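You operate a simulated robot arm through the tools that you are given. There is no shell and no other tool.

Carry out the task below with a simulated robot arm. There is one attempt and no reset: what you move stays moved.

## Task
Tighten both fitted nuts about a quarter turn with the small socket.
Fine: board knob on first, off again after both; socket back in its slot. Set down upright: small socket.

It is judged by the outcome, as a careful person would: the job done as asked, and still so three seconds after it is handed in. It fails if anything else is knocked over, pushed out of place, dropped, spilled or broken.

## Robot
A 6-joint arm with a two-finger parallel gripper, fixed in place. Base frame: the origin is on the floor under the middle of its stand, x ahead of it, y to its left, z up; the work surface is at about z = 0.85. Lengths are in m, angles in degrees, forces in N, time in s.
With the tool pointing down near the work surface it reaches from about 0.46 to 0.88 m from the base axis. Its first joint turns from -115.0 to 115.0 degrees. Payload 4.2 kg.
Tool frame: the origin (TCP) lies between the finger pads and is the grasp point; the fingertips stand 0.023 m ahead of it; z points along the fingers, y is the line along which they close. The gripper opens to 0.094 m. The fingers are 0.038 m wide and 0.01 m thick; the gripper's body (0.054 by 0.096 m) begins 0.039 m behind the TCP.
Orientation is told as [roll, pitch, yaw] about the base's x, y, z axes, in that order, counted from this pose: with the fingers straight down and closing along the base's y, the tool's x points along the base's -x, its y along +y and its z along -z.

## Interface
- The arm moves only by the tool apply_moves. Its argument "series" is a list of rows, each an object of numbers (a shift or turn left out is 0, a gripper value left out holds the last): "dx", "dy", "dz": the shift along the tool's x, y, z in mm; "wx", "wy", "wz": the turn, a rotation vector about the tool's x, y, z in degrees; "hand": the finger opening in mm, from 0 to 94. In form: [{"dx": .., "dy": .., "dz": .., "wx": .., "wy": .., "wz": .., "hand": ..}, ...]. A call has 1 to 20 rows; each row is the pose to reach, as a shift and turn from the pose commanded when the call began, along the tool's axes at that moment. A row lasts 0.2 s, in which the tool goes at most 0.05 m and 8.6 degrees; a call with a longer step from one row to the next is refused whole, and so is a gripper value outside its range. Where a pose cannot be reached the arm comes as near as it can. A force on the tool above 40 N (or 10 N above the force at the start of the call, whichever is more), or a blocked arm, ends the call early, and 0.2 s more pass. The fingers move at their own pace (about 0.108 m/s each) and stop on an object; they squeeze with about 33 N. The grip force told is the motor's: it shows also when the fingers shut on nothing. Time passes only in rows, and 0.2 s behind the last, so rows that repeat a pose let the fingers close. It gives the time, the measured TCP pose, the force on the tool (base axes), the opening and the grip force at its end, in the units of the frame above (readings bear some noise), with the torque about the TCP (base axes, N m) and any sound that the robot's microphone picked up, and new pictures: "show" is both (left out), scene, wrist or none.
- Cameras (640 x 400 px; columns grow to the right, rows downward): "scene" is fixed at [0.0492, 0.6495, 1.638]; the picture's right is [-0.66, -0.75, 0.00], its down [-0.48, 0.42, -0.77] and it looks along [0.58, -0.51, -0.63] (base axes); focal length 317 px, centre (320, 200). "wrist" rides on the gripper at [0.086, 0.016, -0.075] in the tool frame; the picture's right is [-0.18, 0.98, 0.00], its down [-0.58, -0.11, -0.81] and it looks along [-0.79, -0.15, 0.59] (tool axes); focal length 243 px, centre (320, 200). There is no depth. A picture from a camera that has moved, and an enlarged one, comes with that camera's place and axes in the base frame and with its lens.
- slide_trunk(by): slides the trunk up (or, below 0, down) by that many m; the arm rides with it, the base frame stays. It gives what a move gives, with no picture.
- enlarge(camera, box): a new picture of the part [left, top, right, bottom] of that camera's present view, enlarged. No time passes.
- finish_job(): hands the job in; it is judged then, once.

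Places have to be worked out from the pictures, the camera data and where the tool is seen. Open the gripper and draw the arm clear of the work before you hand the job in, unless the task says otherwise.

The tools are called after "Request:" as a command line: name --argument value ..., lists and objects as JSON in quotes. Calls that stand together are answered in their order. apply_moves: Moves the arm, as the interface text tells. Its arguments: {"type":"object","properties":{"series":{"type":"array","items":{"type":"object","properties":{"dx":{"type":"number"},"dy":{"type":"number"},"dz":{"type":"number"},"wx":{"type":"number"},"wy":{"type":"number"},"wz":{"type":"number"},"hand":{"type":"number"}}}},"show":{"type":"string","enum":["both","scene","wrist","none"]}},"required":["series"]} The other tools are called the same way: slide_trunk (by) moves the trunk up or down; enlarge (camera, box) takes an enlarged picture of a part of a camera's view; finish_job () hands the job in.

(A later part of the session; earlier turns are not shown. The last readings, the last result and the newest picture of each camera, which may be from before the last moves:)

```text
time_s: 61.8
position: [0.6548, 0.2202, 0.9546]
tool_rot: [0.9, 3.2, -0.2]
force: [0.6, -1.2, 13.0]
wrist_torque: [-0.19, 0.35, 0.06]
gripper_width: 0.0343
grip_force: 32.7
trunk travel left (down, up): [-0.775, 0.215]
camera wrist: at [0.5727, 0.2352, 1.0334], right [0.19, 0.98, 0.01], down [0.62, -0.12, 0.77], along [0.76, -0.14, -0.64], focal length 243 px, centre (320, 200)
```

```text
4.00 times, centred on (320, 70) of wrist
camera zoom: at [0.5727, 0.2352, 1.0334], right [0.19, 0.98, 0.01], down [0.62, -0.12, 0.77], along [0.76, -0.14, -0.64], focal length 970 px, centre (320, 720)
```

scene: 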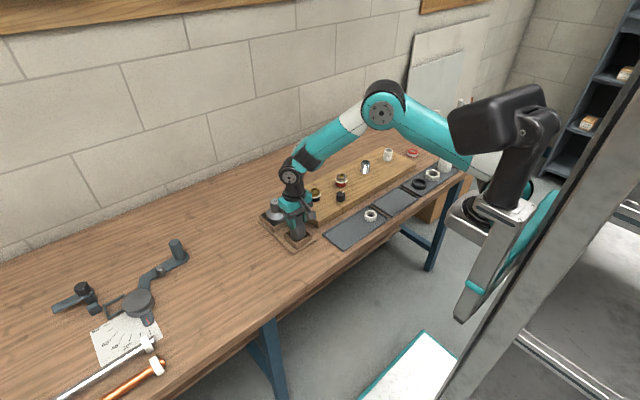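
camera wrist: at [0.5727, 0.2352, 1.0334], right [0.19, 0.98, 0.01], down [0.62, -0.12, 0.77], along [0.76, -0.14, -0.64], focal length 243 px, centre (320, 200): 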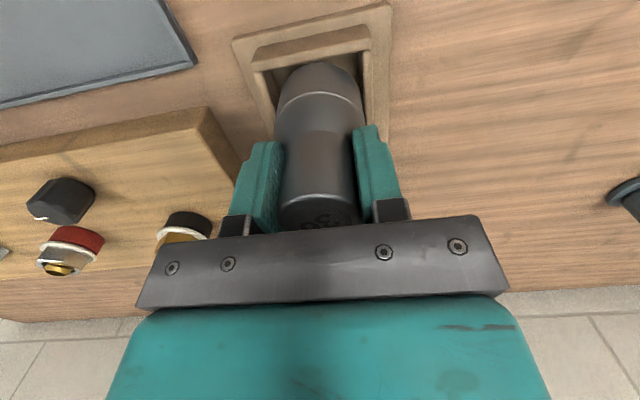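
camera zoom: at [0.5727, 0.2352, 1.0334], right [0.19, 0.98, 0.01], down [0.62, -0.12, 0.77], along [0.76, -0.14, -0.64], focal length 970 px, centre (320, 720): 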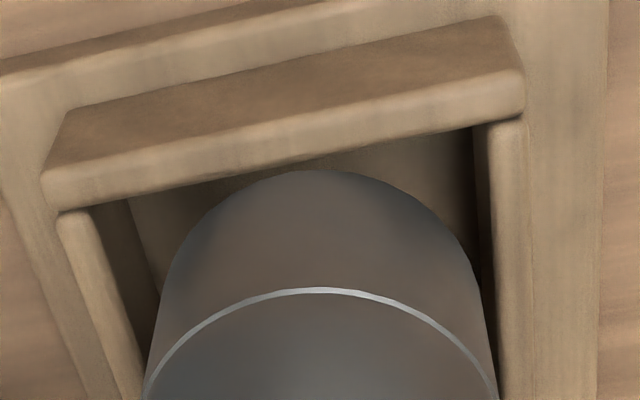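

Contact again on the front (−x) side, slightly −y, at only 13 N. I lift 4 mm, shift 1.5 mm to +x and 0.5 mm to +y, and lower again gently.

Request:
apply_moves --series '[{"dx": 0.2, "dz": -4, "hand": 25}, {"dx": -1.3, "dy": 0.5, "dz": -4, "hand": 25}, {"dx": -1.3, "dy": 0.5, "dz": -4, "hand": 25}, {"dx": -1.4, "dy": 0.5, "dz": -2, "hand": 25}, {"dx": -1.5, "dy": 0.5, "dz": 0, "hand": 25}, {"dx": -1.5, "dy": 0.5, "dz": 0, "hand": 25}]'

Request:
enlarge --camera "scene" --box '[276, 212, 324, 242]'

Request:
enlarge --camera "wrist" --box '[240, 20, 400, 120]'

```text
time_s: 63.2
position: [0.6551, 0.2201, 0.9547]
tool_rot: [0.9, 3.3, 0.0]
force: [-3.7, -1.8, 10.8]
wrist_torque: [-0.16, 0.56, 0.06]
gripper_width: 0.0342
grip_force: 33.2
trunk travel left (down, up): [-0.775, 0.215]
camera wrist: at [0.5729, 0.2349, 1.0335], right [0.19, 0.98, 0.0], down [0.62, -0.12, 0.77], along [0.76, -0.14, -0.64], focal length 243 px, centre (320, 200)
```

scene: 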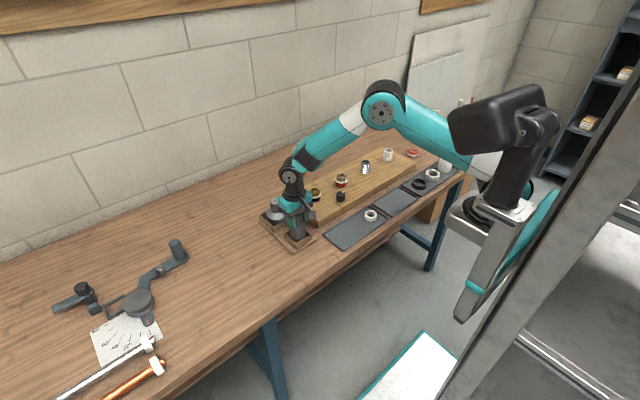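
wrist: 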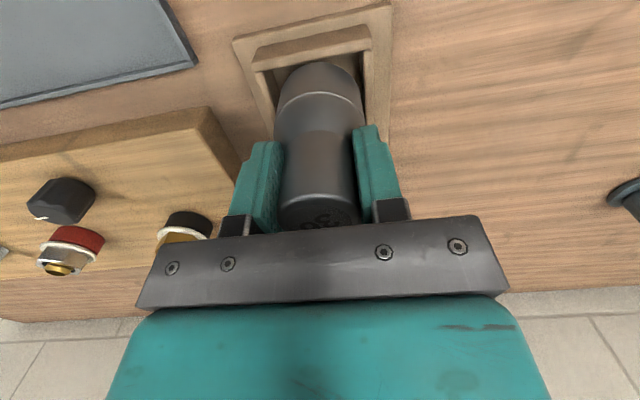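

```text
13.33 times, centred on (300, 227) of scene
camera zoom: at [0.0492, 0.6495, 1.638], right [-0.66, -0.75, 0.0], down [-0.48, 0.42, -0.77], along [0.58, -0.51, -0.63], focal length 4232 px, centre (587, -160)
```

zoom: 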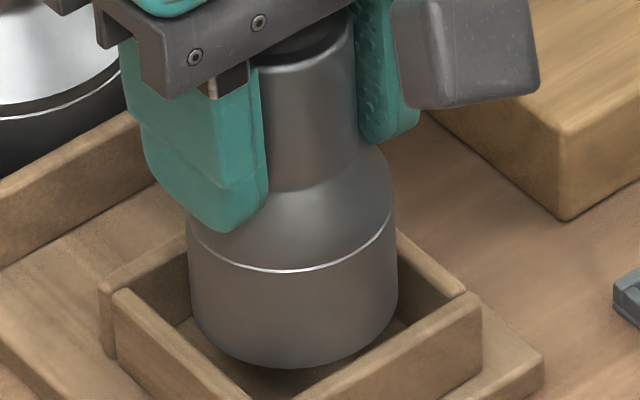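

```text
4.00 times, centred on (320, 70) of wrist
camera zoom: at [0.5729, 0.2349, 1.0335], right [0.19, 0.98, 0.0], down [0.62, -0.12, 0.77], along [0.76, -0.14, -0.64], focal length 970 px, centre (320, 720)
```

zoom: 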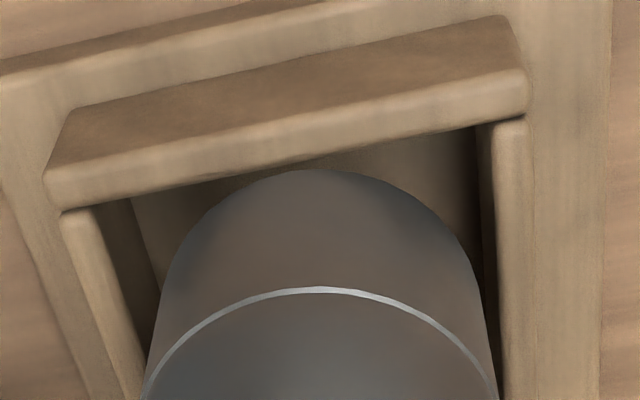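

The tool barely moved in x (friction at the rim held it). I lift a full 10 mm to break contact, shift 2 mm to +x, and look.

Request:
apply_moves --series '[{"dx": 0.3, "dz": -5, "hand": 25}, {"dx": 0.6, "dz": -10, "hand": 25}, {"dx": 0.6, "dz": -10, "hand": 25}, {"dx": -0.4, "dz": -10, "hand": 25}, {"dx": -0.4, "dz": -10, "hand": 25}]'

Request:
enlarge --camera "scene" --box '[276, 212, 324, 242]'

Request:
enlarge --camera "wrist" --box '[240, 20, 400, 120]'

```text
time_s: 64.4
position: [0.6559, 0.2192, 0.9629]
tool_rot: [0.7, 3.2, -0.2]
force: [0.4, -0.7, -2.2]
wrist_torque: [0.0, -0.02, 0.0]
gripper_width: 0.0345
grip_force: 33.0
trunk travel left (down, up): [-0.775, 0.215]
camera wrist: at [0.5742, 0.2348, 1.0427], right [0.19, 0.98, 0.0], down [0.63, -0.12, 0.77], along [0.76, -0.14, -0.64], focal length 243 px, centre (320, 200)
```

scene: 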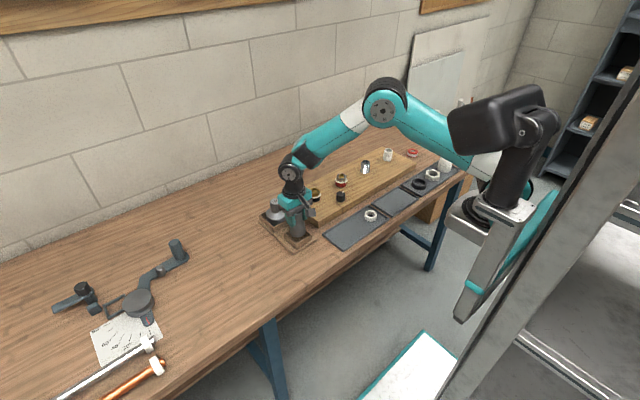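
wrist: 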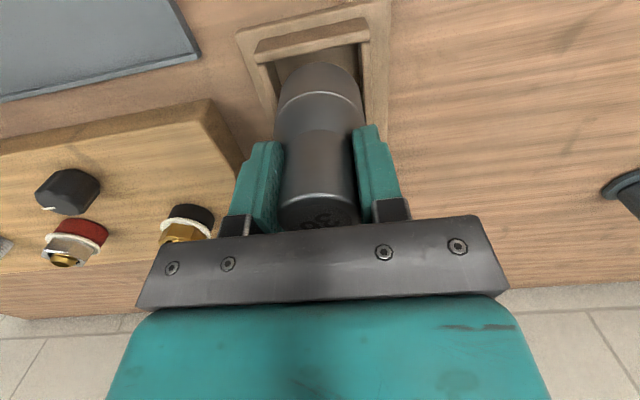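

```text
13.33 times, centred on (300, 227) of scene
camera zoom: at [0.0492, 0.6495, 1.638], right [-0.66, -0.75, 0.0], down [-0.48, 0.42, -0.77], along [0.58, -0.51, -0.63], focal length 4232 px, centre (587, -160)
```

zoom: 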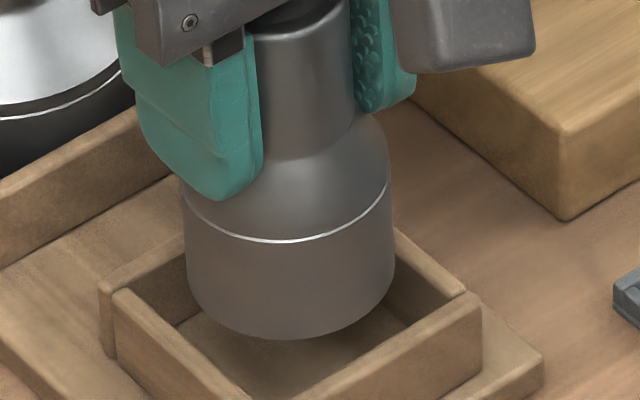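

```text
4.00 times, centred on (320, 70) of wrist
camera zoom: at [0.5742, 0.2348, 1.0427], right [0.19, 0.98, 0.0], down [0.63, -0.12, 0.77], along [0.76, -0.14, -0.64], focal length 970 px, centre (320, 720)
```

zoom: 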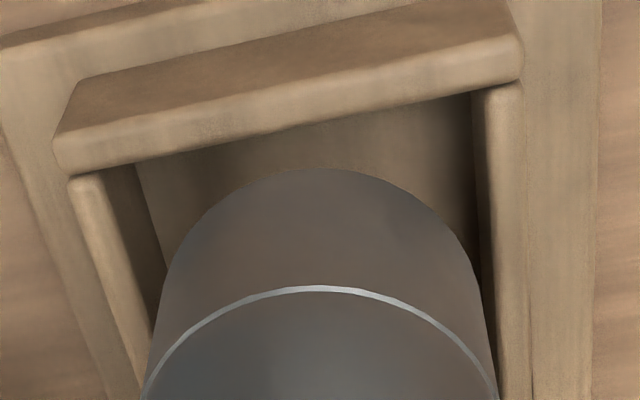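

Now centred to within about 0.7 mm (slightly +x) in both views. I lower in small steps, 11 mm in all, and check the force.

Request:
apply_moves --series '[{"dx": -0.3, "dy": 0.2, "dz": 5, "hand": 25}, {"dx": -0.4, "dy": 0.2, "dz": 8, "hand": 25}, {"dx": -0.5, "dy": 0.2, "dz": 10, "hand": 25}, {"dx": -0.5, "dy": 0.2, "dz": 10, "hand": 25}]' --show "wrist"

Request:
enlarge --camera "scene" --box '[276, 212, 324, 242]'

Request:
enlarge --camera "wrist" --box '[240, 20, 400, 120]'

```text
time_s: 65.4
position: [0.6571, 0.2203, 0.9543]
tool_rot: [0.8, 3.2, -0.1]
force: [-1.8, 0.7, 7.1]
wrist_torque: [0.09, 0.44, -0.01]
gripper_width: 0.0344
grip_force: 33.7
trunk travel left (down, up): [-0.775, 0.215]
camera wrist: at [0.5747, 0.2348, 1.0337], right [0.19, 0.98, 0.0], down [0.62, -0.12, 0.77], along [0.76, -0.14, -0.64], focal length 243 px, centre (320, 200)
```

wrist: 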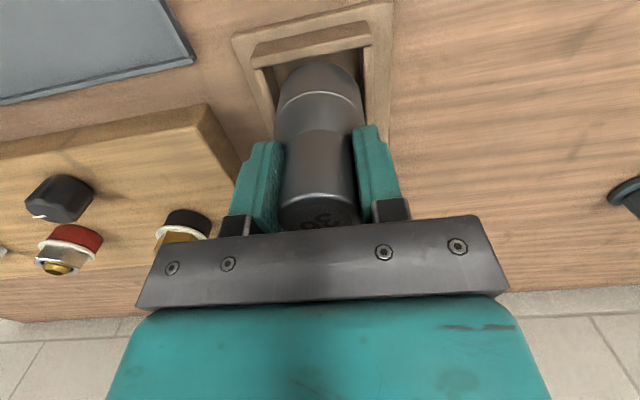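

```text
13.33 times, centred on (300, 227) of scene
camera zoom: at [0.0492, 0.6495, 1.638], right [-0.66, -0.75, 0.0], down [-0.48, 0.42, -0.77], along [0.58, -0.51, -0.63], focal length 4232 px, centre (587, -160)
```

zoom: 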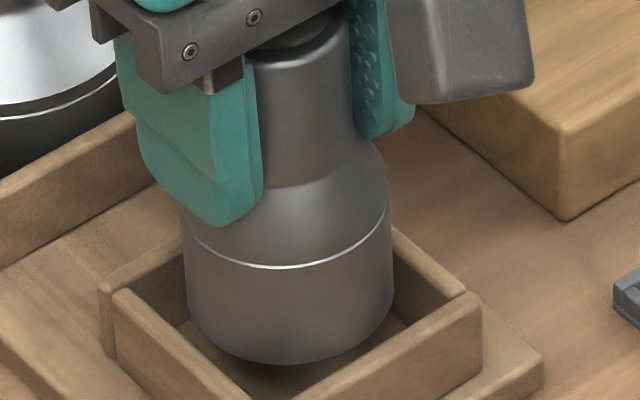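

```text
4.00 times, centred on (320, 70) of wrist
camera zoom: at [0.5747, 0.2348, 1.0337], right [0.19, 0.98, 0.0], down [0.62, -0.12, 0.77], along [0.76, -0.14, -0.64], focal length 970 px, centre (320, 720)
```

zoom: 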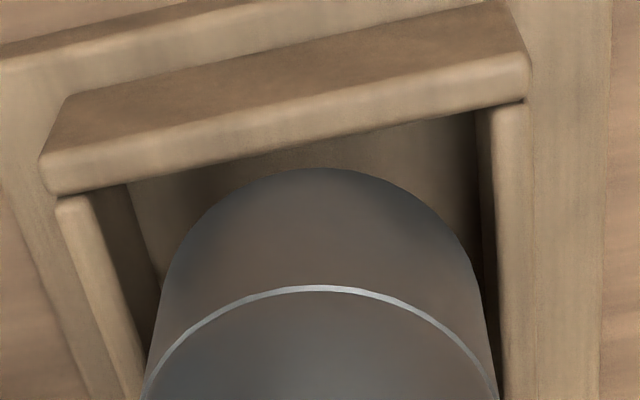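

There's still a light contact though both cameras show clearance at the front. I zoom in hard on the rim and wall edges to find where it touches.

Request:
enlarge --camera "wrist" --box '[276, 50, 364, 105]'

Request:
enlarge --camera "scene" --box '[284, 226, 316, 246]'

Request:
enlarge --camera "scene" --box '[255, 190, 345, 246]'

```text
7.27 times, centred on (320, 78) of wrist
camera zoom: at [0.5747, 0.2348, 1.0337], right [0.19, 0.98, 0.0], down [0.62, -0.12, 0.77], along [0.76, -0.14, -0.64], focal length 1764 px, centre (320, 1091)
```

zoom: 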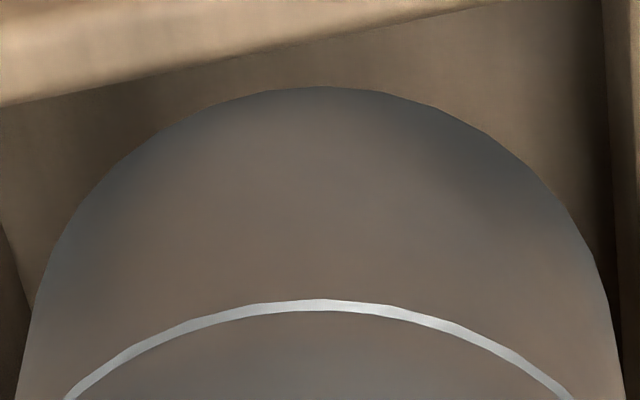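

```text
16.00 times, centred on (300, 236) of scene
camera zoom: at [0.0492, 0.6495, 1.638], right [-0.66, -0.75, 0.0], down [-0.48, 0.42, -0.77], along [0.58, -0.51, -0.63], focal length 5078 px, centre (640, -376)
```

zoom: 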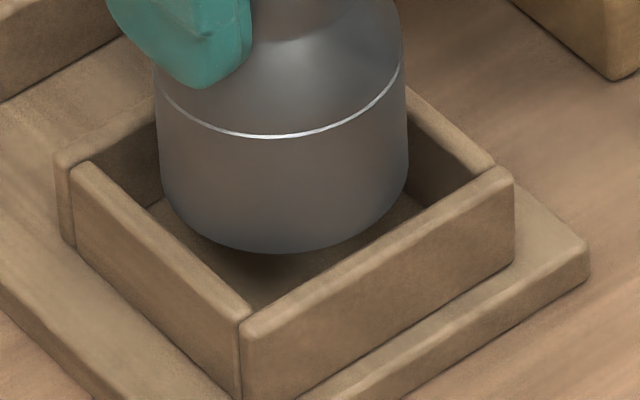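

```text
7.11 times, centred on (300, 218) of scene
camera zoom: at [0.0492, 0.6495, 1.638], right [-0.66, -0.75, 0.0], down [-0.48, 0.42, -0.77], along [0.58, -0.51, -0.63], focal length 2257 px, centre (462, 72)
```

zoom: 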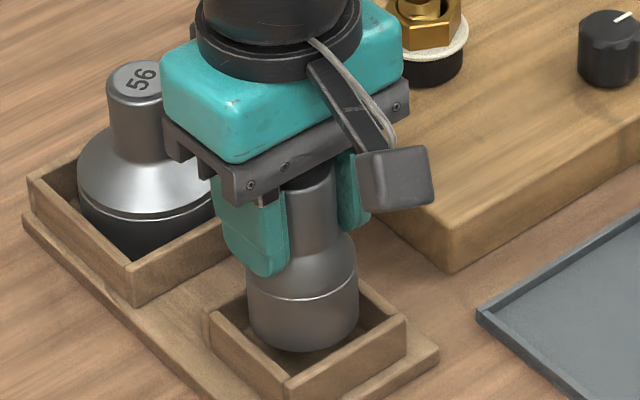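

The evidence points to a very tight fit in x (the rim touches front and back within a ~2 mm window). I make one more gentle try in the middle of that window: lift 5 mm, 1 mm back in x, lower again with light force.

Request:
apply_moves --series '[{"dx": 0.3, "dz": -5, "hand": 25}, {"dx": 1.3, "dz": -5, "hand": 25}, {"dx": 1.3, "dz": -5, "hand": 25}, {"dx": 1.1, "dz": -2, "hand": 25}, {"dx": 1.0, "dz": 0.5, "hand": 25}, {"dx": 1.0, "dz": 0.5, "hand": 25}]' --show "wrist"

Request:
enlarge --camera "scene" --box '[276, 212, 324, 242]'

Request:
enlarge --camera "wrist" --box '[240, 20, 400, 120]'

```text
time_s: 66.8
position: [0.655, 0.2201, 0.9542]
tool_rot: [0.8, 3.2, -0.1]
force: [-4.6, -2.1, 11.6]
wrist_torque: [-0.18, 0.59, 0.08]
gripper_width: 0.0343
grip_force: 32.6
trunk travel left (down, up): [-0.775, 0.215]
camera wrist: at [0.5734, 0.2345, 1.0338], right [0.19, 0.98, 0.0], down [0.62, -0.12, 0.77], along [0.76, -0.14, -0.64], focal length 243 px, centre (320, 200)
```

wrist: 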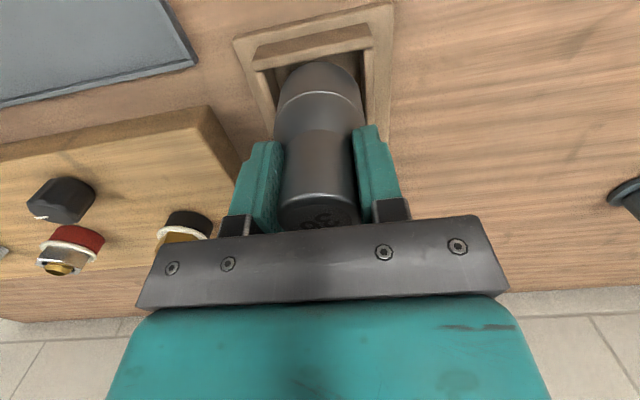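

```text
13.33 times, centred on (300, 227) of scene
camera zoom: at [0.0492, 0.6495, 1.638], right [-0.66, -0.75, 0.0], down [-0.48, 0.42, -0.77], along [0.58, -0.51, -0.63], focal length 4232 px, centre (587, -160)
```

zoom: 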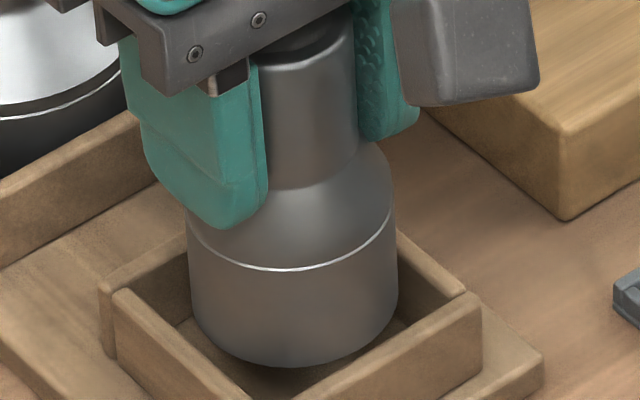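

```text
4.00 times, centred on (320, 70) of wrist
camera zoom: at [0.5734, 0.2345, 1.0338], right [0.19, 0.98, 0.0], down [0.62, -0.12, 0.77], along [0.76, -0.14, -0.64], focal length 970 px, centre (320, 720)
```

zoom: 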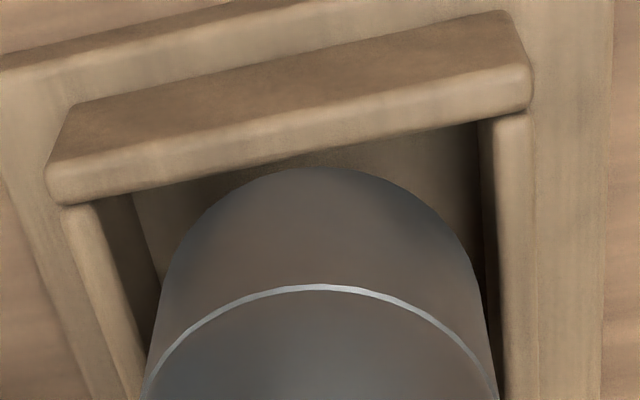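

The force pattern shows the tilted, slipped grip is working against me in this tight slot. A cleaner way: set the socket upright on the free table just left of the holder, re-grip it straight at the right height, then insert it. I lift and carry it to about (0.645, 0.335).

Request:
apply_moves --series '[{"dx": 1.1, "dy": 0.3, "dz": -20, "hand": 25}, {"dx": 2.5, "dy": 0.6, "dz": -45, "hand": 25}, {"dx": 5.8, "dy": 39, "dz": -44.3, "hand": 25}, {"dx": 9.2, "dy": 77, "dz": -43.5, "hand": 25}, {"dx": 12.5, "dy": 115.6, "dz": -42.7, "hand": 25}, {"dx": 12.5, "dy": 115.6, "dz": -42.7, "hand": 25}]'

Request:
enlarge --camera "scene" --box '[220, 190, 316, 250]'

Request:
enlarge --camera "scene" --box '[276, 212, 324, 242]'

```text
time_s: 68.2
position: [0.6457, 0.3385, 0.9986]
tool_rot: [0.8, 3.2, -0.2]
force: [0.2, -0.7, -1.2]
wrist_torque: [0.02, 0.01, 0.05]
gripper_width: 0.0343
grip_force: 33.0
trunk travel left (down, up): [-0.775, 0.215]
camera wrist: at [0.5642, 0.3525, 1.0781], right [0.19, 0.98, 0.0], down [0.63, -0.12, 0.77], along [0.76, -0.14, -0.64], focal length 243 px, centre (320, 200)
```

scene: 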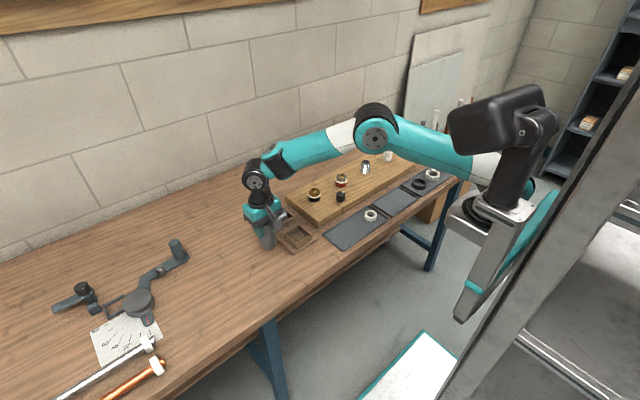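
wrist: 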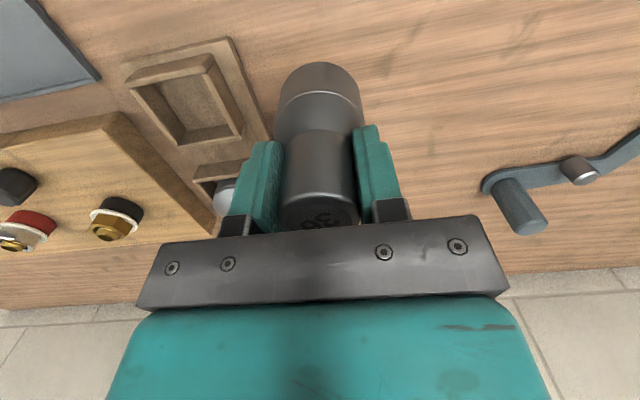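

```text
6.67 times, centred on (268, 220) of scene
camera zoom: at [0.0492, 0.6495, 1.638], right [-0.66, -0.75, 0.0], down [-0.48, 0.42, -0.77], along [0.58, -0.51, -0.63], focal length 2116 px, centre (667, 67)
```

zoom: 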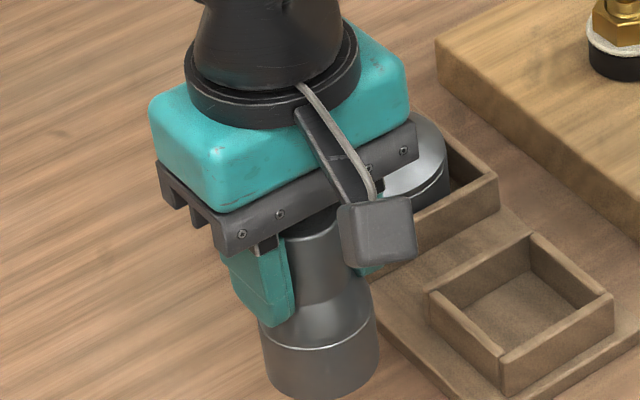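

```text
13.33 times, centred on (300, 227) of scene
camera zoom: at [0.0492, 0.6495, 1.638], right [-0.66, -0.75, 0.0], down [-0.48, 0.42, -0.77], along [0.58, -0.51, -0.63], focal length 4232 px, centre (587, -160)
```

zoom: 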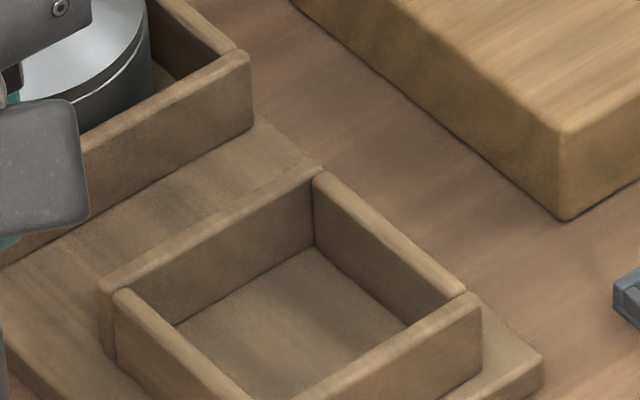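

The empty slot is now fully visible from both cameras; I zoom to measure its inner edges accurately.

Request:
enlarge --camera "scene" --box '[276, 218, 324, 248]'

Request:
enlarge --camera "wrist" --box '[110, 30, 270, 130]'

```text
13.33 times, centred on (300, 233) of scene
camera zoom: at [0.0492, 0.6495, 1.638], right [-0.66, -0.75, 0.0], down [-0.48, 0.42, -0.77], along [0.58, -0.51, -0.63], focal length 4232 px, centre (587, -240)
```

zoom: 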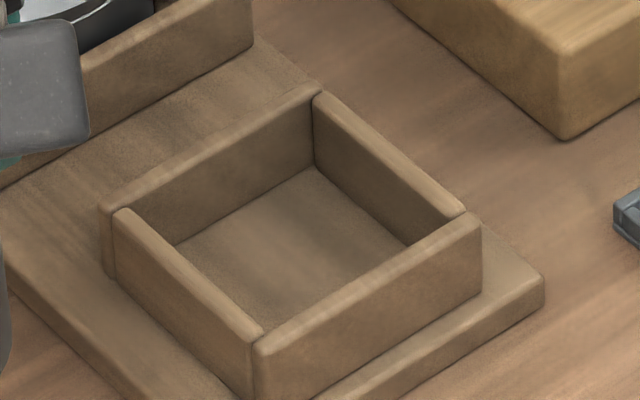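

```text
4.00 times, centred on (190, 80) of wrist
camera zoom: at [0.5642, 0.3525, 1.0781], right [0.19, 0.98, 0.0], down [0.63, -0.12, 0.77], along [0.76, -0.14, -0.64], focal length 970 px, centre (840, 680)
```

zoom: 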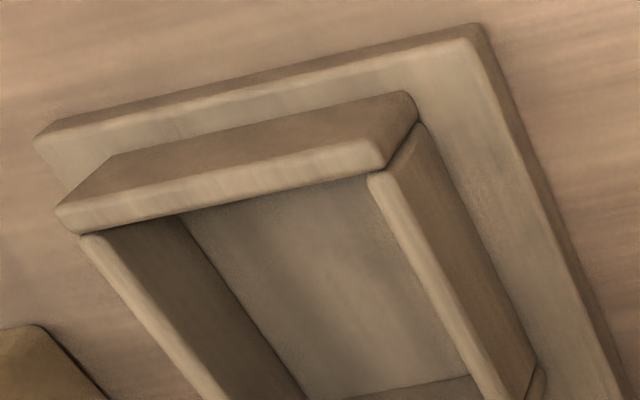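

I need the back wall's inner edge as well; I zoom on the slot's far side in the wrist view.

Request:
enlarge --camera "wrist" --box '[120, 80, 264, 170]'

Request:
enlarge --camera "scene" --box '[256, 205, 288, 225]'

```text
4.44 times, centred on (192, 125) of wrist
camera zoom: at [0.5642, 0.3525, 1.0781], right [0.19, 0.98, 0.0], down [0.63, -0.12, 0.77], along [0.76, -0.14, -0.64], focal length 1078 px, centre (889, 533)
```

zoom: 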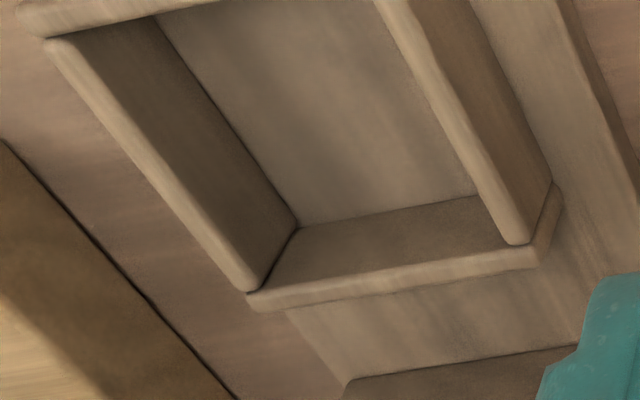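

```text
16.00 times, centred on (272, 215) of scene
camera zoom: at [0.0492, 0.6495, 1.638], right [-0.66, -0.75, 0.0], down [-0.48, 0.42, -0.77], along [0.58, -0.51, -0.63], focal length 5078 px, centre (1088, -40)
```

zoom: 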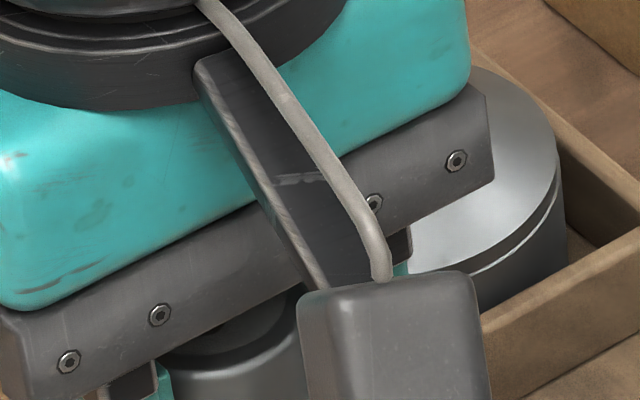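

Measured in this clear view, the slot is about 57 mm square with its centre near (0.655, 0.221). First I set the socket on the free table: lowering in steps until it touches.

Request:
apply_moves --series '[{"dx": -2.0, "dy": -0.5, "dz": 35, "hand": 25}, {"dx": -3.9, "dy": -1.0, "dz": 70, "hand": 25}, {"dx": -4.2, "dy": -1.0, "dz": 75, "hand": 25}, {"dx": -4.4, "dy": -1.1, "dz": 79, "hand": 25}, {"dx": -4.4, "dy": -1.1, "dz": 79, "hand": 25}]'

Request:
enlarge --camera "scene" --box '[230, 200, 310, 250]'

```text
time_s: 69.4
position: [0.6453, 0.3364, 0.9173]
tool_rot: [0.9, 3.1, -0.1]
force: [-1.9, -0.3, 9.0]
wrist_torque: [-0.27, 0.04, -0.04]
gripper_width: 0.0344
grip_force: 33.2
trunk travel left (down, up): [-0.775, 0.215]
camera wrist: at [0.5631, 0.3523, 0.9975], right [0.19, 0.98, 0.0], down [0.62, -0.12, 0.77], along [0.76, -0.14, -0.64], focal length 243 px, centre (320, 200)
```

scene: 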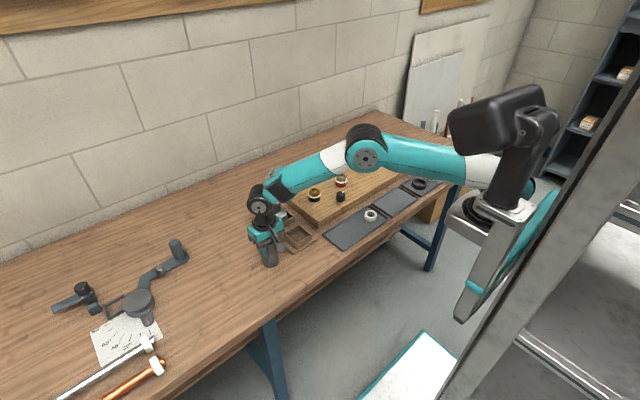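
wrist: 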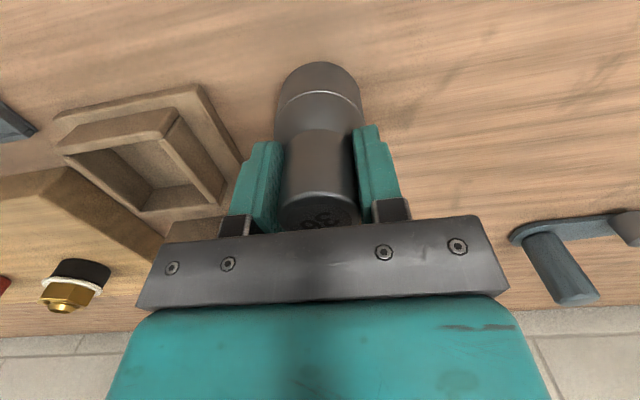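

```text
8.00 times, centred on (270, 225) of scene
camera zoom: at [0.0492, 0.6495, 1.638], right [-0.66, -0.75, 0.0], down [-0.48, 0.42, -0.77], along [0.58, -0.51, -0.63], focal length 2539 px, centre (720, 0)
```

zoom: 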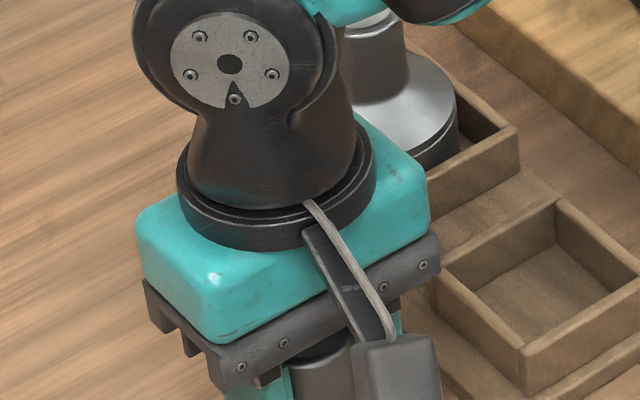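

The socket touches the table (9 N, touching first on its −y edge). I press 3 mm more so it levels itself flat, then open the fingers.

Request:
apply_moves --series '[{"dx": -0.1, "dz": 2, "hand": 25}, {"dx": -0.2, "dz": 3.5, "hand": 25}, {"dx": -0.2, "dz": 3.5, "hand": 25}]' --show "wrist"

```text
time_s: 70.2
position: [0.6446, 0.3364, 0.9161]
tool_rot: [1.1, 2.9, 0.0]
force: [-1.9, 6.6, 25.8]
wrist_torque: [-0.33, -0.18, 0.04]
gripper_width: 0.0345
grip_force: 33.0
trunk travel left (down, up): [-0.775, 0.215]
camera wrist: at [0.5633, 0.3519, 0.9954], right [0.19, 0.98, 0.01], down [0.62, -0.12, 0.77], along [0.76, -0.14, -0.63], focal length 243 px, centre (320, 200)
```

wrist: 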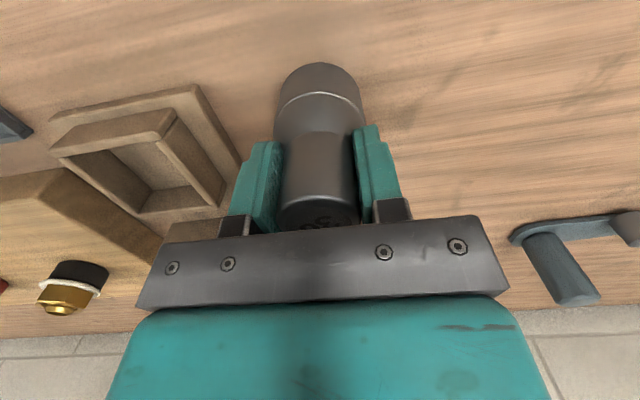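

Flat on the table now with 26 N. I ease off a little and open the fingers.

Request:
apply_moves --series '[{"dz": -3, "hand": 25}, {"dz": -3, "hand": 40}, {"dz": -3, "hand": 60}, {"dz": -3, "hand": 60}, {"dz": -3, "hand": 60}]'

Request:
enlarge --camera "wrist" --box '[220, 40, 420, 240]'

```text
time_s: 71.4
position: [0.647, 0.3351, 0.9173]
tool_rot: [0.7, 3.2, -0.1]
force: [0.2, -1.0, -0.2]
wrist_torque: [-0.01, 0.02, 0.02]
gripper_width: 0.0598
grip_force: 0.1
trunk travel left (down, up): [-0.775, 0.215]
camera wrist: at [0.5649, 0.3505, 0.9968], right [0.19, 0.98, 0.0], down [0.63, -0.12, 0.77], along [0.76, -0.14, -0.64], focal length 243 px, centre (320, 200)
```

scene: 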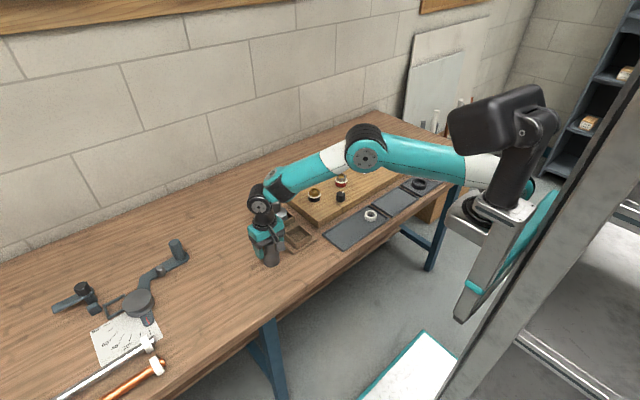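
wrist: 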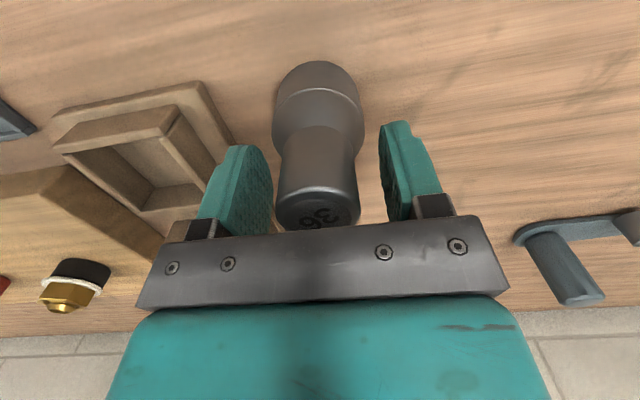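

```text
2.00 times, centred on (320, 140) of wrist
camera zoom: at [0.5649, 0.3505, 0.9968], right [0.19, 0.98, 0.0], down [0.63, -0.12, 0.77], along [0.76, -0.14, -0.64], focal length 485 px, centre (320, 320)
```

zoom: 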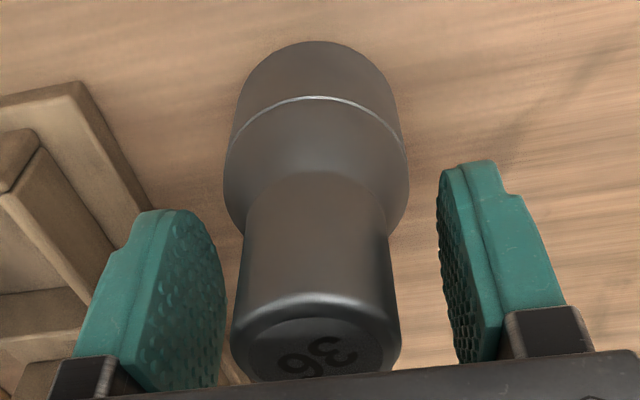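

The socket stands on its own. I open wider, lift straight up 75 mm, and level the tool.

Request:
apply_moves --series '[{"hand": 75}, {"dx": 1.1, "dy": 0.3, "dz": -20, "hand": 75}, {"dx": 2.2, "dy": 0.6, "dz": -40, "hand": 75}, {"dx": 4.2, "dy": 1.0, "dz": -75, "hand": 75}, {"dx": 4.2, "dy": 1.0, "dz": -75, "wy": -3.2, "wx": 0.8, "hand": 75}, {"dx": 4.2, "dy": 1.0, "dz": -75, "wy": -3.2, "wx": 0.8, "hand": 75}]'

Request:
enlarge --camera "scene" --box '[230, 195, 326, 255]'

Request:
enlarge --camera "wrist" --box '[240, 60, 400, 160]'

```text
time_s: 72.8
position: [0.6478, 0.3337, 0.994]
tool_rot: [0.1, -0.1, -0.1]
force: [0.0, 0.0, -0.3]
wrist_torque: [0.01, 0.03, 0.02]
gripper_width: 0.0751
grip_force: 0.1
trunk travel left (down, up): [-0.775, 0.215]
camera wrist: at [0.5613, 0.3511, 1.0681], right [0.19, 0.98, 0.0], down [0.58, -0.11, 0.81], along [0.79, -0.15, -0.59], focal length 243 px, centre (320, 200)
```

scene: 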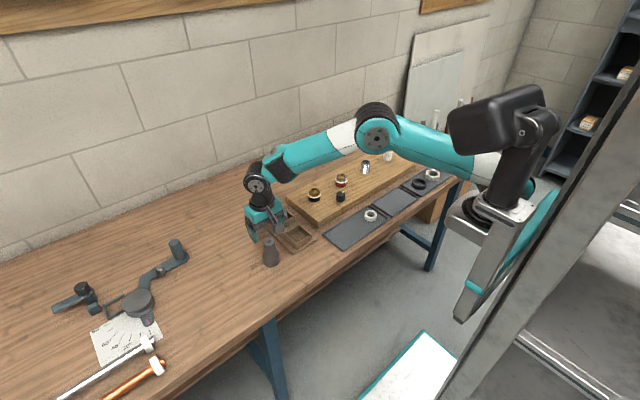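
wrist: 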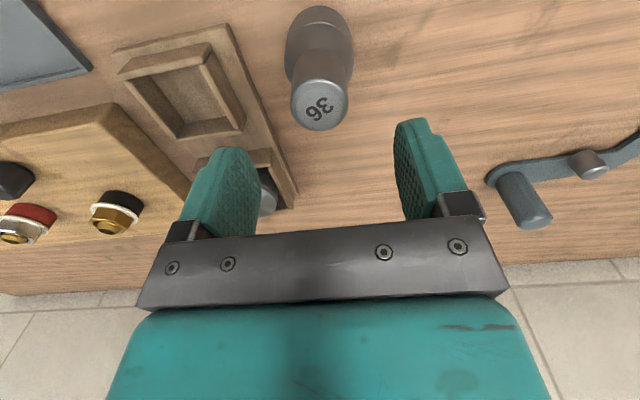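

```text
6.67 times, centred on (278, 225) of scene
camera zoom: at [0.0492, 0.6495, 1.638], right [-0.66, -0.75, 0.0], down [-0.48, 0.42, -0.77], along [0.58, -0.51, -0.63], focal length 2116 px, centre (600, 33)
```

zoom: 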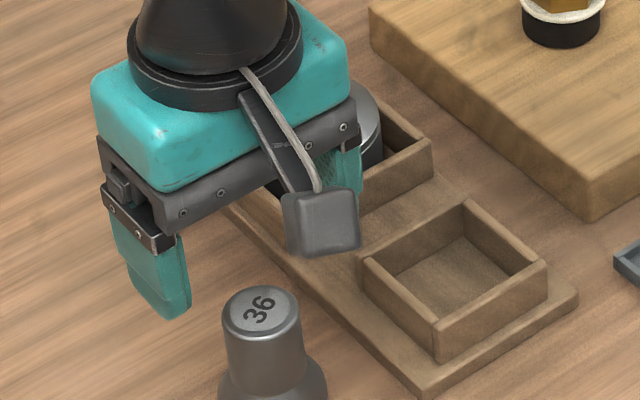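

```text
4.00 times, centred on (320, 110) of wrist
camera zoom: at [0.5613, 0.3511, 1.0681], right [0.19, 0.98, 0.0], down [0.58, -0.11, 0.81], along [0.79, -0.15, -0.59], focal length 970 px, centre (320, 560)
```

zoom: 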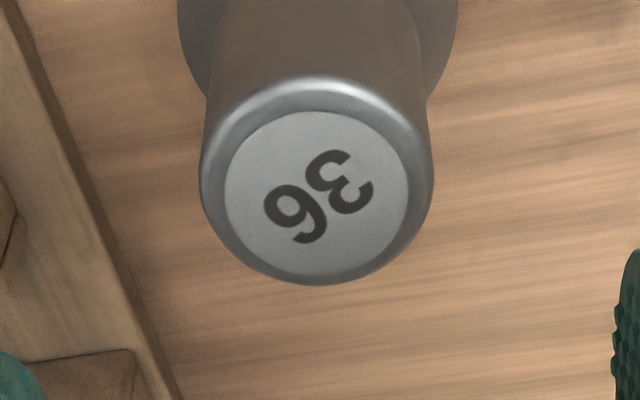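

The socket stands upright on the table. To centre it exactly in the gripper's x too, I turn the gripper 90°, squeeze once lightly along base x, then re-grip at heading 0.

Request:
apply_moves --series '[{"dx": 3.7, "dy": 0.5, "wz": 8, "hand": 75}, {"dx": 7.5, "dy": 1, "wz": 16, "hand": 75}, {"dx": 7.5, "dy": 1, "wz": 24, "hand": 75}, {"dx": 7.5, "dy": 1, "wz": 32, "hand": 75}, {"dx": 7.5, "dy": 1, "wz": 40, "hand": 75}, {"dx": 7.5, "dy": 1, "wz": 48, "hand": 75}, {"dx": 7.5, "dy": 1, "wz": 56, "hand": 75}, {"dx": 7.5, "dy": 1, "wz": 64, "hand": 75}, {"dx": 7.5, "dy": 1, "wz": 72, "hand": 75}, {"dx": 7.5, "dy": 1, "wz": 80, "hand": 75}, {"dx": 7.5, "dy": 1, "wz": 88, "hand": 75}, {"dx": 7.5, "dy": 1, "wz": 90, "hand": 75}, {"dx": 7.5, "dy": 1, "wz": 90, "hand": 75}]'

Request:
enlarge --camera "wrist" --box '[240, 60, 400, 160]'

```text
time_s: 75.6
position: [0.6387, 0.3358, 0.9916]
tool_rot: [0.0, 0.0, -90.1]
force: [-0.3, 0.2, 0.3]
wrist_torque: [0.01, -0.02, 0.0]
gripper_width: 0.0748
grip_force: 0.1
trunk travel left (down, up): [-0.775, 0.215]
camera wrist: at [0.6555, 0.4221, 1.0668], right [0.98, -0.19, 0.0], down [-0.11, -0.58, 0.81], along [-0.15, -0.79, -0.59], focal length 243 px, centre (320, 200)
```

scene: 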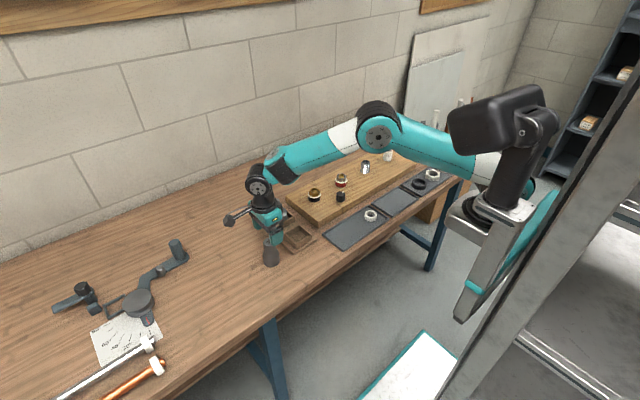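
wrist: 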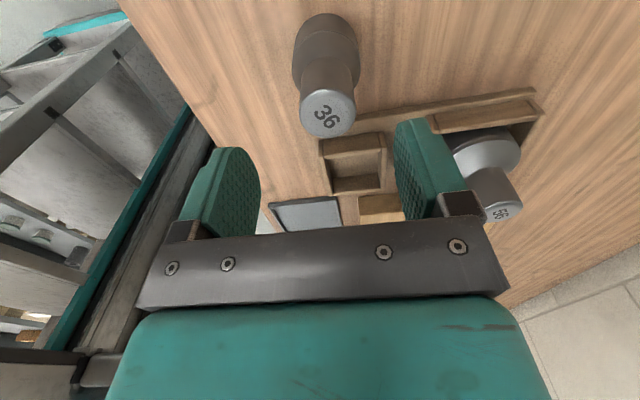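

```text
4.00 times, centred on (320, 110) of wrist
camera zoom: at [0.6555, 0.4221, 1.0668], right [0.98, -0.19, 0.0], down [-0.11, -0.58, 0.81], along [-0.15, -0.79, -0.59], focal length 970 px, centre (320, 560)
```

zoom: 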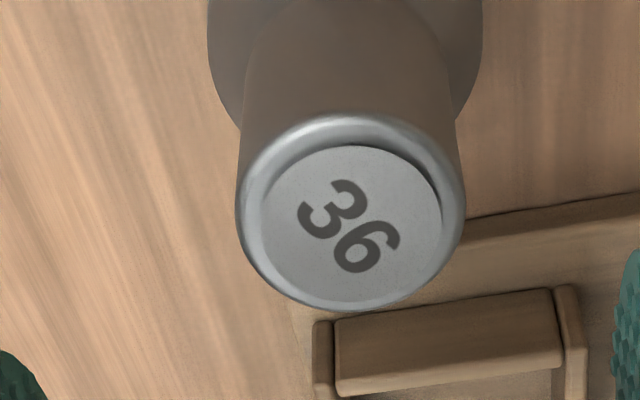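

At this heading the socket is about 4.4 mm to +x of the tool axis. I shift, descend around the neck, squeeze once and open again.

Request:
apply_moves --series '[{"dx": -2, "dy": 4.4, "dz": 10, "hand": 75}, {"dx": -2, "dy": 4.4, "dz": 35, "hand": 75}, {"dx": -2, "dy": 4.4, "dz": 55, "hand": 75}, {"dx": -2, "dy": 4.4, "dz": 55, "hand": 50}, {"dx": -2, "dy": 4.4, "dz": 55, "hand": 25}, {"dx": -2, "dy": 4.4, "dz": 55, "hand": 25}, {"dx": -2, "dy": 4.4, "dz": 55, "hand": 25}]'

Request:
enlarge --camera "wrist" --box '[240, 110, 400, 210]'

Request:
enlarge --camera "scene" --box '[240, 210, 304, 270]'

```text
time_s: 77.2
position: [0.6419, 0.3343, 0.9385]
tool_rot: [0.0, 0.0, -90.1]
force: [0.8, 0.9, -0.3]
wrist_torque: [0.09, -0.04, 0.05]
gripper_width: 0.0343
grip_force: 32.9
trunk travel left (down, up): [-0.775, 0.215]
camera wrist: at [0.659, 0.4208, 1.0126], right [0.98, -0.19, 0.0], down [-0.11, -0.58, 0.81], along [-0.15, -0.79, -0.59], focal length 243 px, centre (320, 200)
```

scene: 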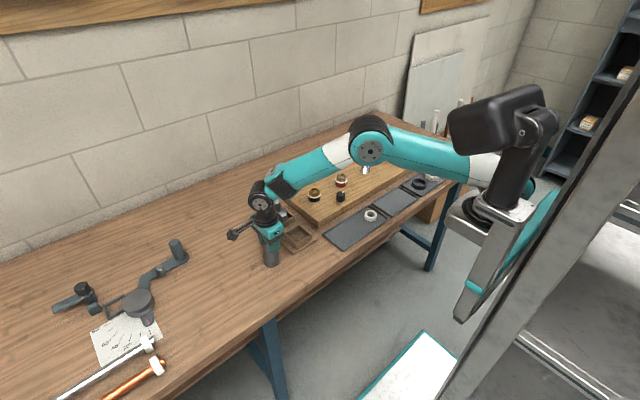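
wrist: 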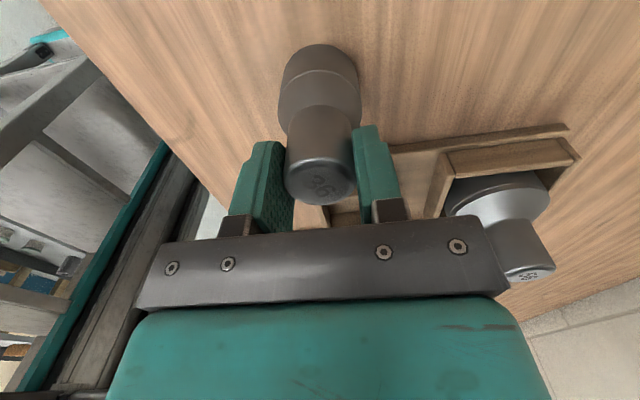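

```text
4.00 times, centred on (320, 160) of wrist
camera zoom: at [0.659, 0.4208, 1.0126], right [0.98, -0.19, 0.0], down [-0.11, -0.58, 0.81], along [-0.15, -0.79, -0.59], focal length 970 px, centre (320, 360)
```

zoom: 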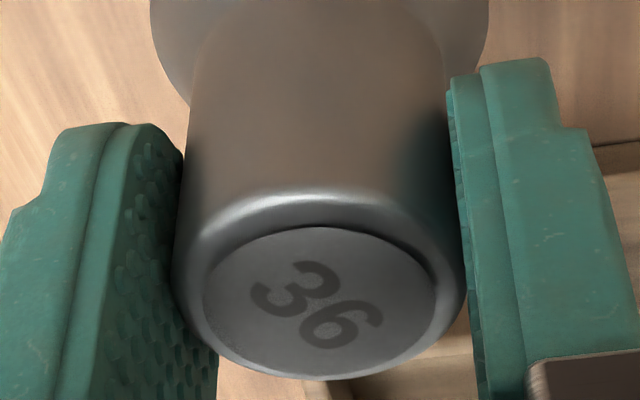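

```text
6.67 times, centred on (272, 240) of scene
camera zoom: at [0.0492, 0.6495, 1.638], right [-0.66, -0.75, 0.0], down [-0.48, 0.42, -0.77], along [0.58, -0.51, -0.63], focal length 2116 px, centre (640, -67)
```

zoom: 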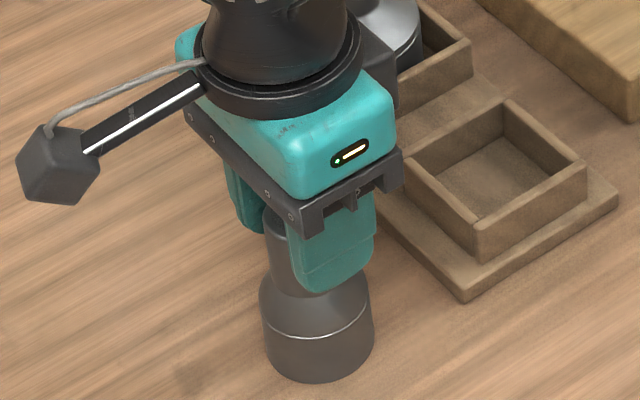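

The socket is gripped and centred along x. I open, rise, turn back to heading 0 at the same point, descend and grip it again.

Request:
apply_moves --series '[{"hand": 50}, {"hand": 75}, {"dz": -25, "hand": 75}, {"dz": -55, "hand": 75}, {"dz": -55, "wz": -8, "hand": 75}, {"dz": -55, "wz": -16, "hand": 75}, {"dz": -55, "wz": -24, "hand": 75}, {"dz": -55, "wz": -32, "hand": 75}, {"dz": -55, "wz": -40, "hand": 75}, {"dz": -55, "wz": -48, "hand": 75}, {"dz": -55, "wz": -56, "hand": 75}, {"dz": -55, "wz": -64, "hand": 75}, {"dz": -55, "wz": -72, "hand": 75}, {"dz": -55, "wz": -80, "hand": 75}, {"dz": -55, "wz": -88, "hand": 75}, {"dz": -55, "wz": -90, "hand": 75}, {"dz": -55, "wz": -90, "hand": 75}]'

Request:
enlarge --camera "wrist" --box '[240, 60, 400, 160]'

```text
time_s: 80.8
position: [0.6435, 0.3356, 0.9933]
tool_rot: [0.0, 0.0, -0.1]
force: [0.3, 0.5, -0.2]
wrist_torque: [0.02, 0.01, 0.04]
gripper_width: 0.0749
grip_force: 0.0
trunk travel left (down, up): [-0.775, 0.215]
camera wrist: at [0.557, 0.3504, 1.0676], right [0.19, 0.98, 0.0], down [0.58, -0.11, 0.81], along [0.79, -0.15, -0.59], focal length 243 px, centre (320, 200)
```

scene: 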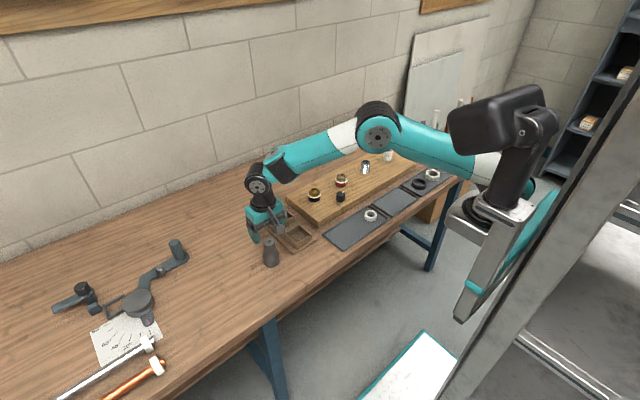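
wrist: 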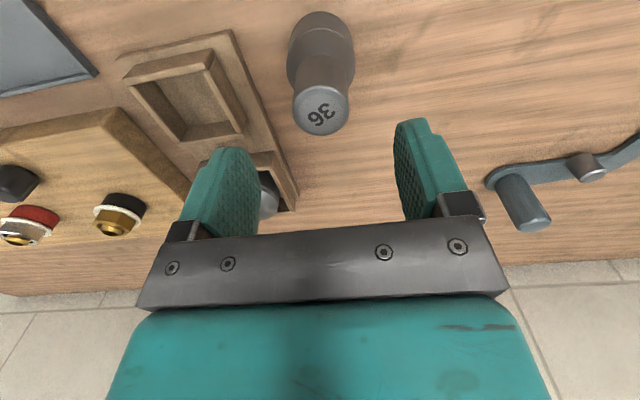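

```text
4.00 times, centred on (320, 110) of wrist
camera zoom: at [0.557, 0.3504, 1.0676], right [0.19, 0.98, 0.0], down [0.58, -0.11, 0.81], along [0.79, -0.15, -0.59], focal length 970 px, centre (320, 560)
```

zoom: 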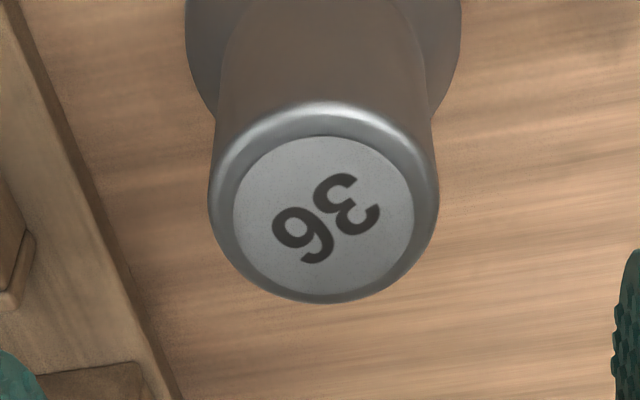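

With the socket centred, its top reads z ≈ 0.940, so it is 90 mm tall; this also explains my earlier x error. I descend and grip it straight.

Request:
apply_moves --series '[{"dz": 20, "hand": 75}, {"dz": 40, "hand": 75}, {"dz": 55, "hand": 75}, {"dz": 55, "hand": 50}, {"dz": 55, "hand": 25}, {"dz": 55, "hand": 25}, {"dz": 55, "hand": 25}]' --show "wrist"

Request:
enlarge --camera "wrist" --box '[240, 110, 400, 210]'

```text
time_s: 82.4
position: [0.6428, 0.3352, 0.9385]
tool_rot: [0.1, 0.0, -0.2]
force: [-0.3, 0.3, -0.5]
wrist_torque: [0.03, 0.02, 0.03]
gripper_width: 0.0343
grip_force: 32.8
trunk travel left (down, up): [-0.775, 0.215]
camera wrist: at [0.5562, 0.351, 1.0127], right [0.19, 0.98, 0.0], down [0.58, -0.11, 0.81], along [0.79, -0.15, -0.59], focal length 243 px, centre (320, 200)
```

wrist: 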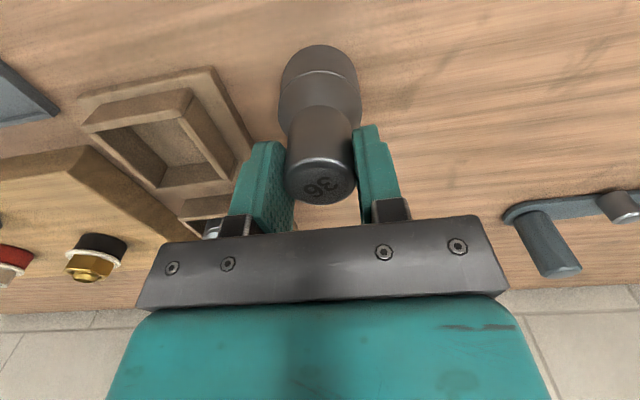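

```text
4.00 times, centred on (320, 160) of wrist
camera zoom: at [0.5562, 0.351, 1.0127], right [0.19, 0.98, 0.0], down [0.58, -0.11, 0.81], along [0.79, -0.15, -0.59], focal length 970 px, centre (320, 360)
```

zoom: 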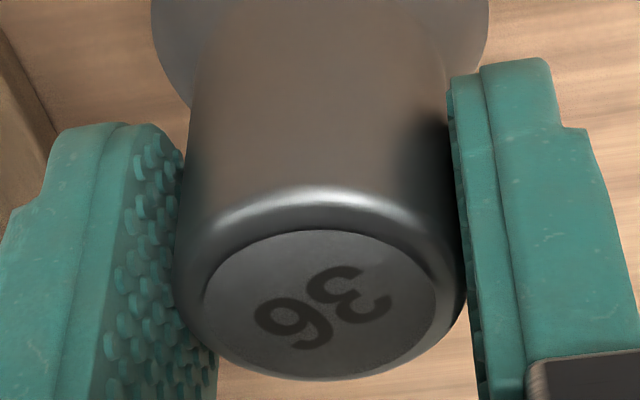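

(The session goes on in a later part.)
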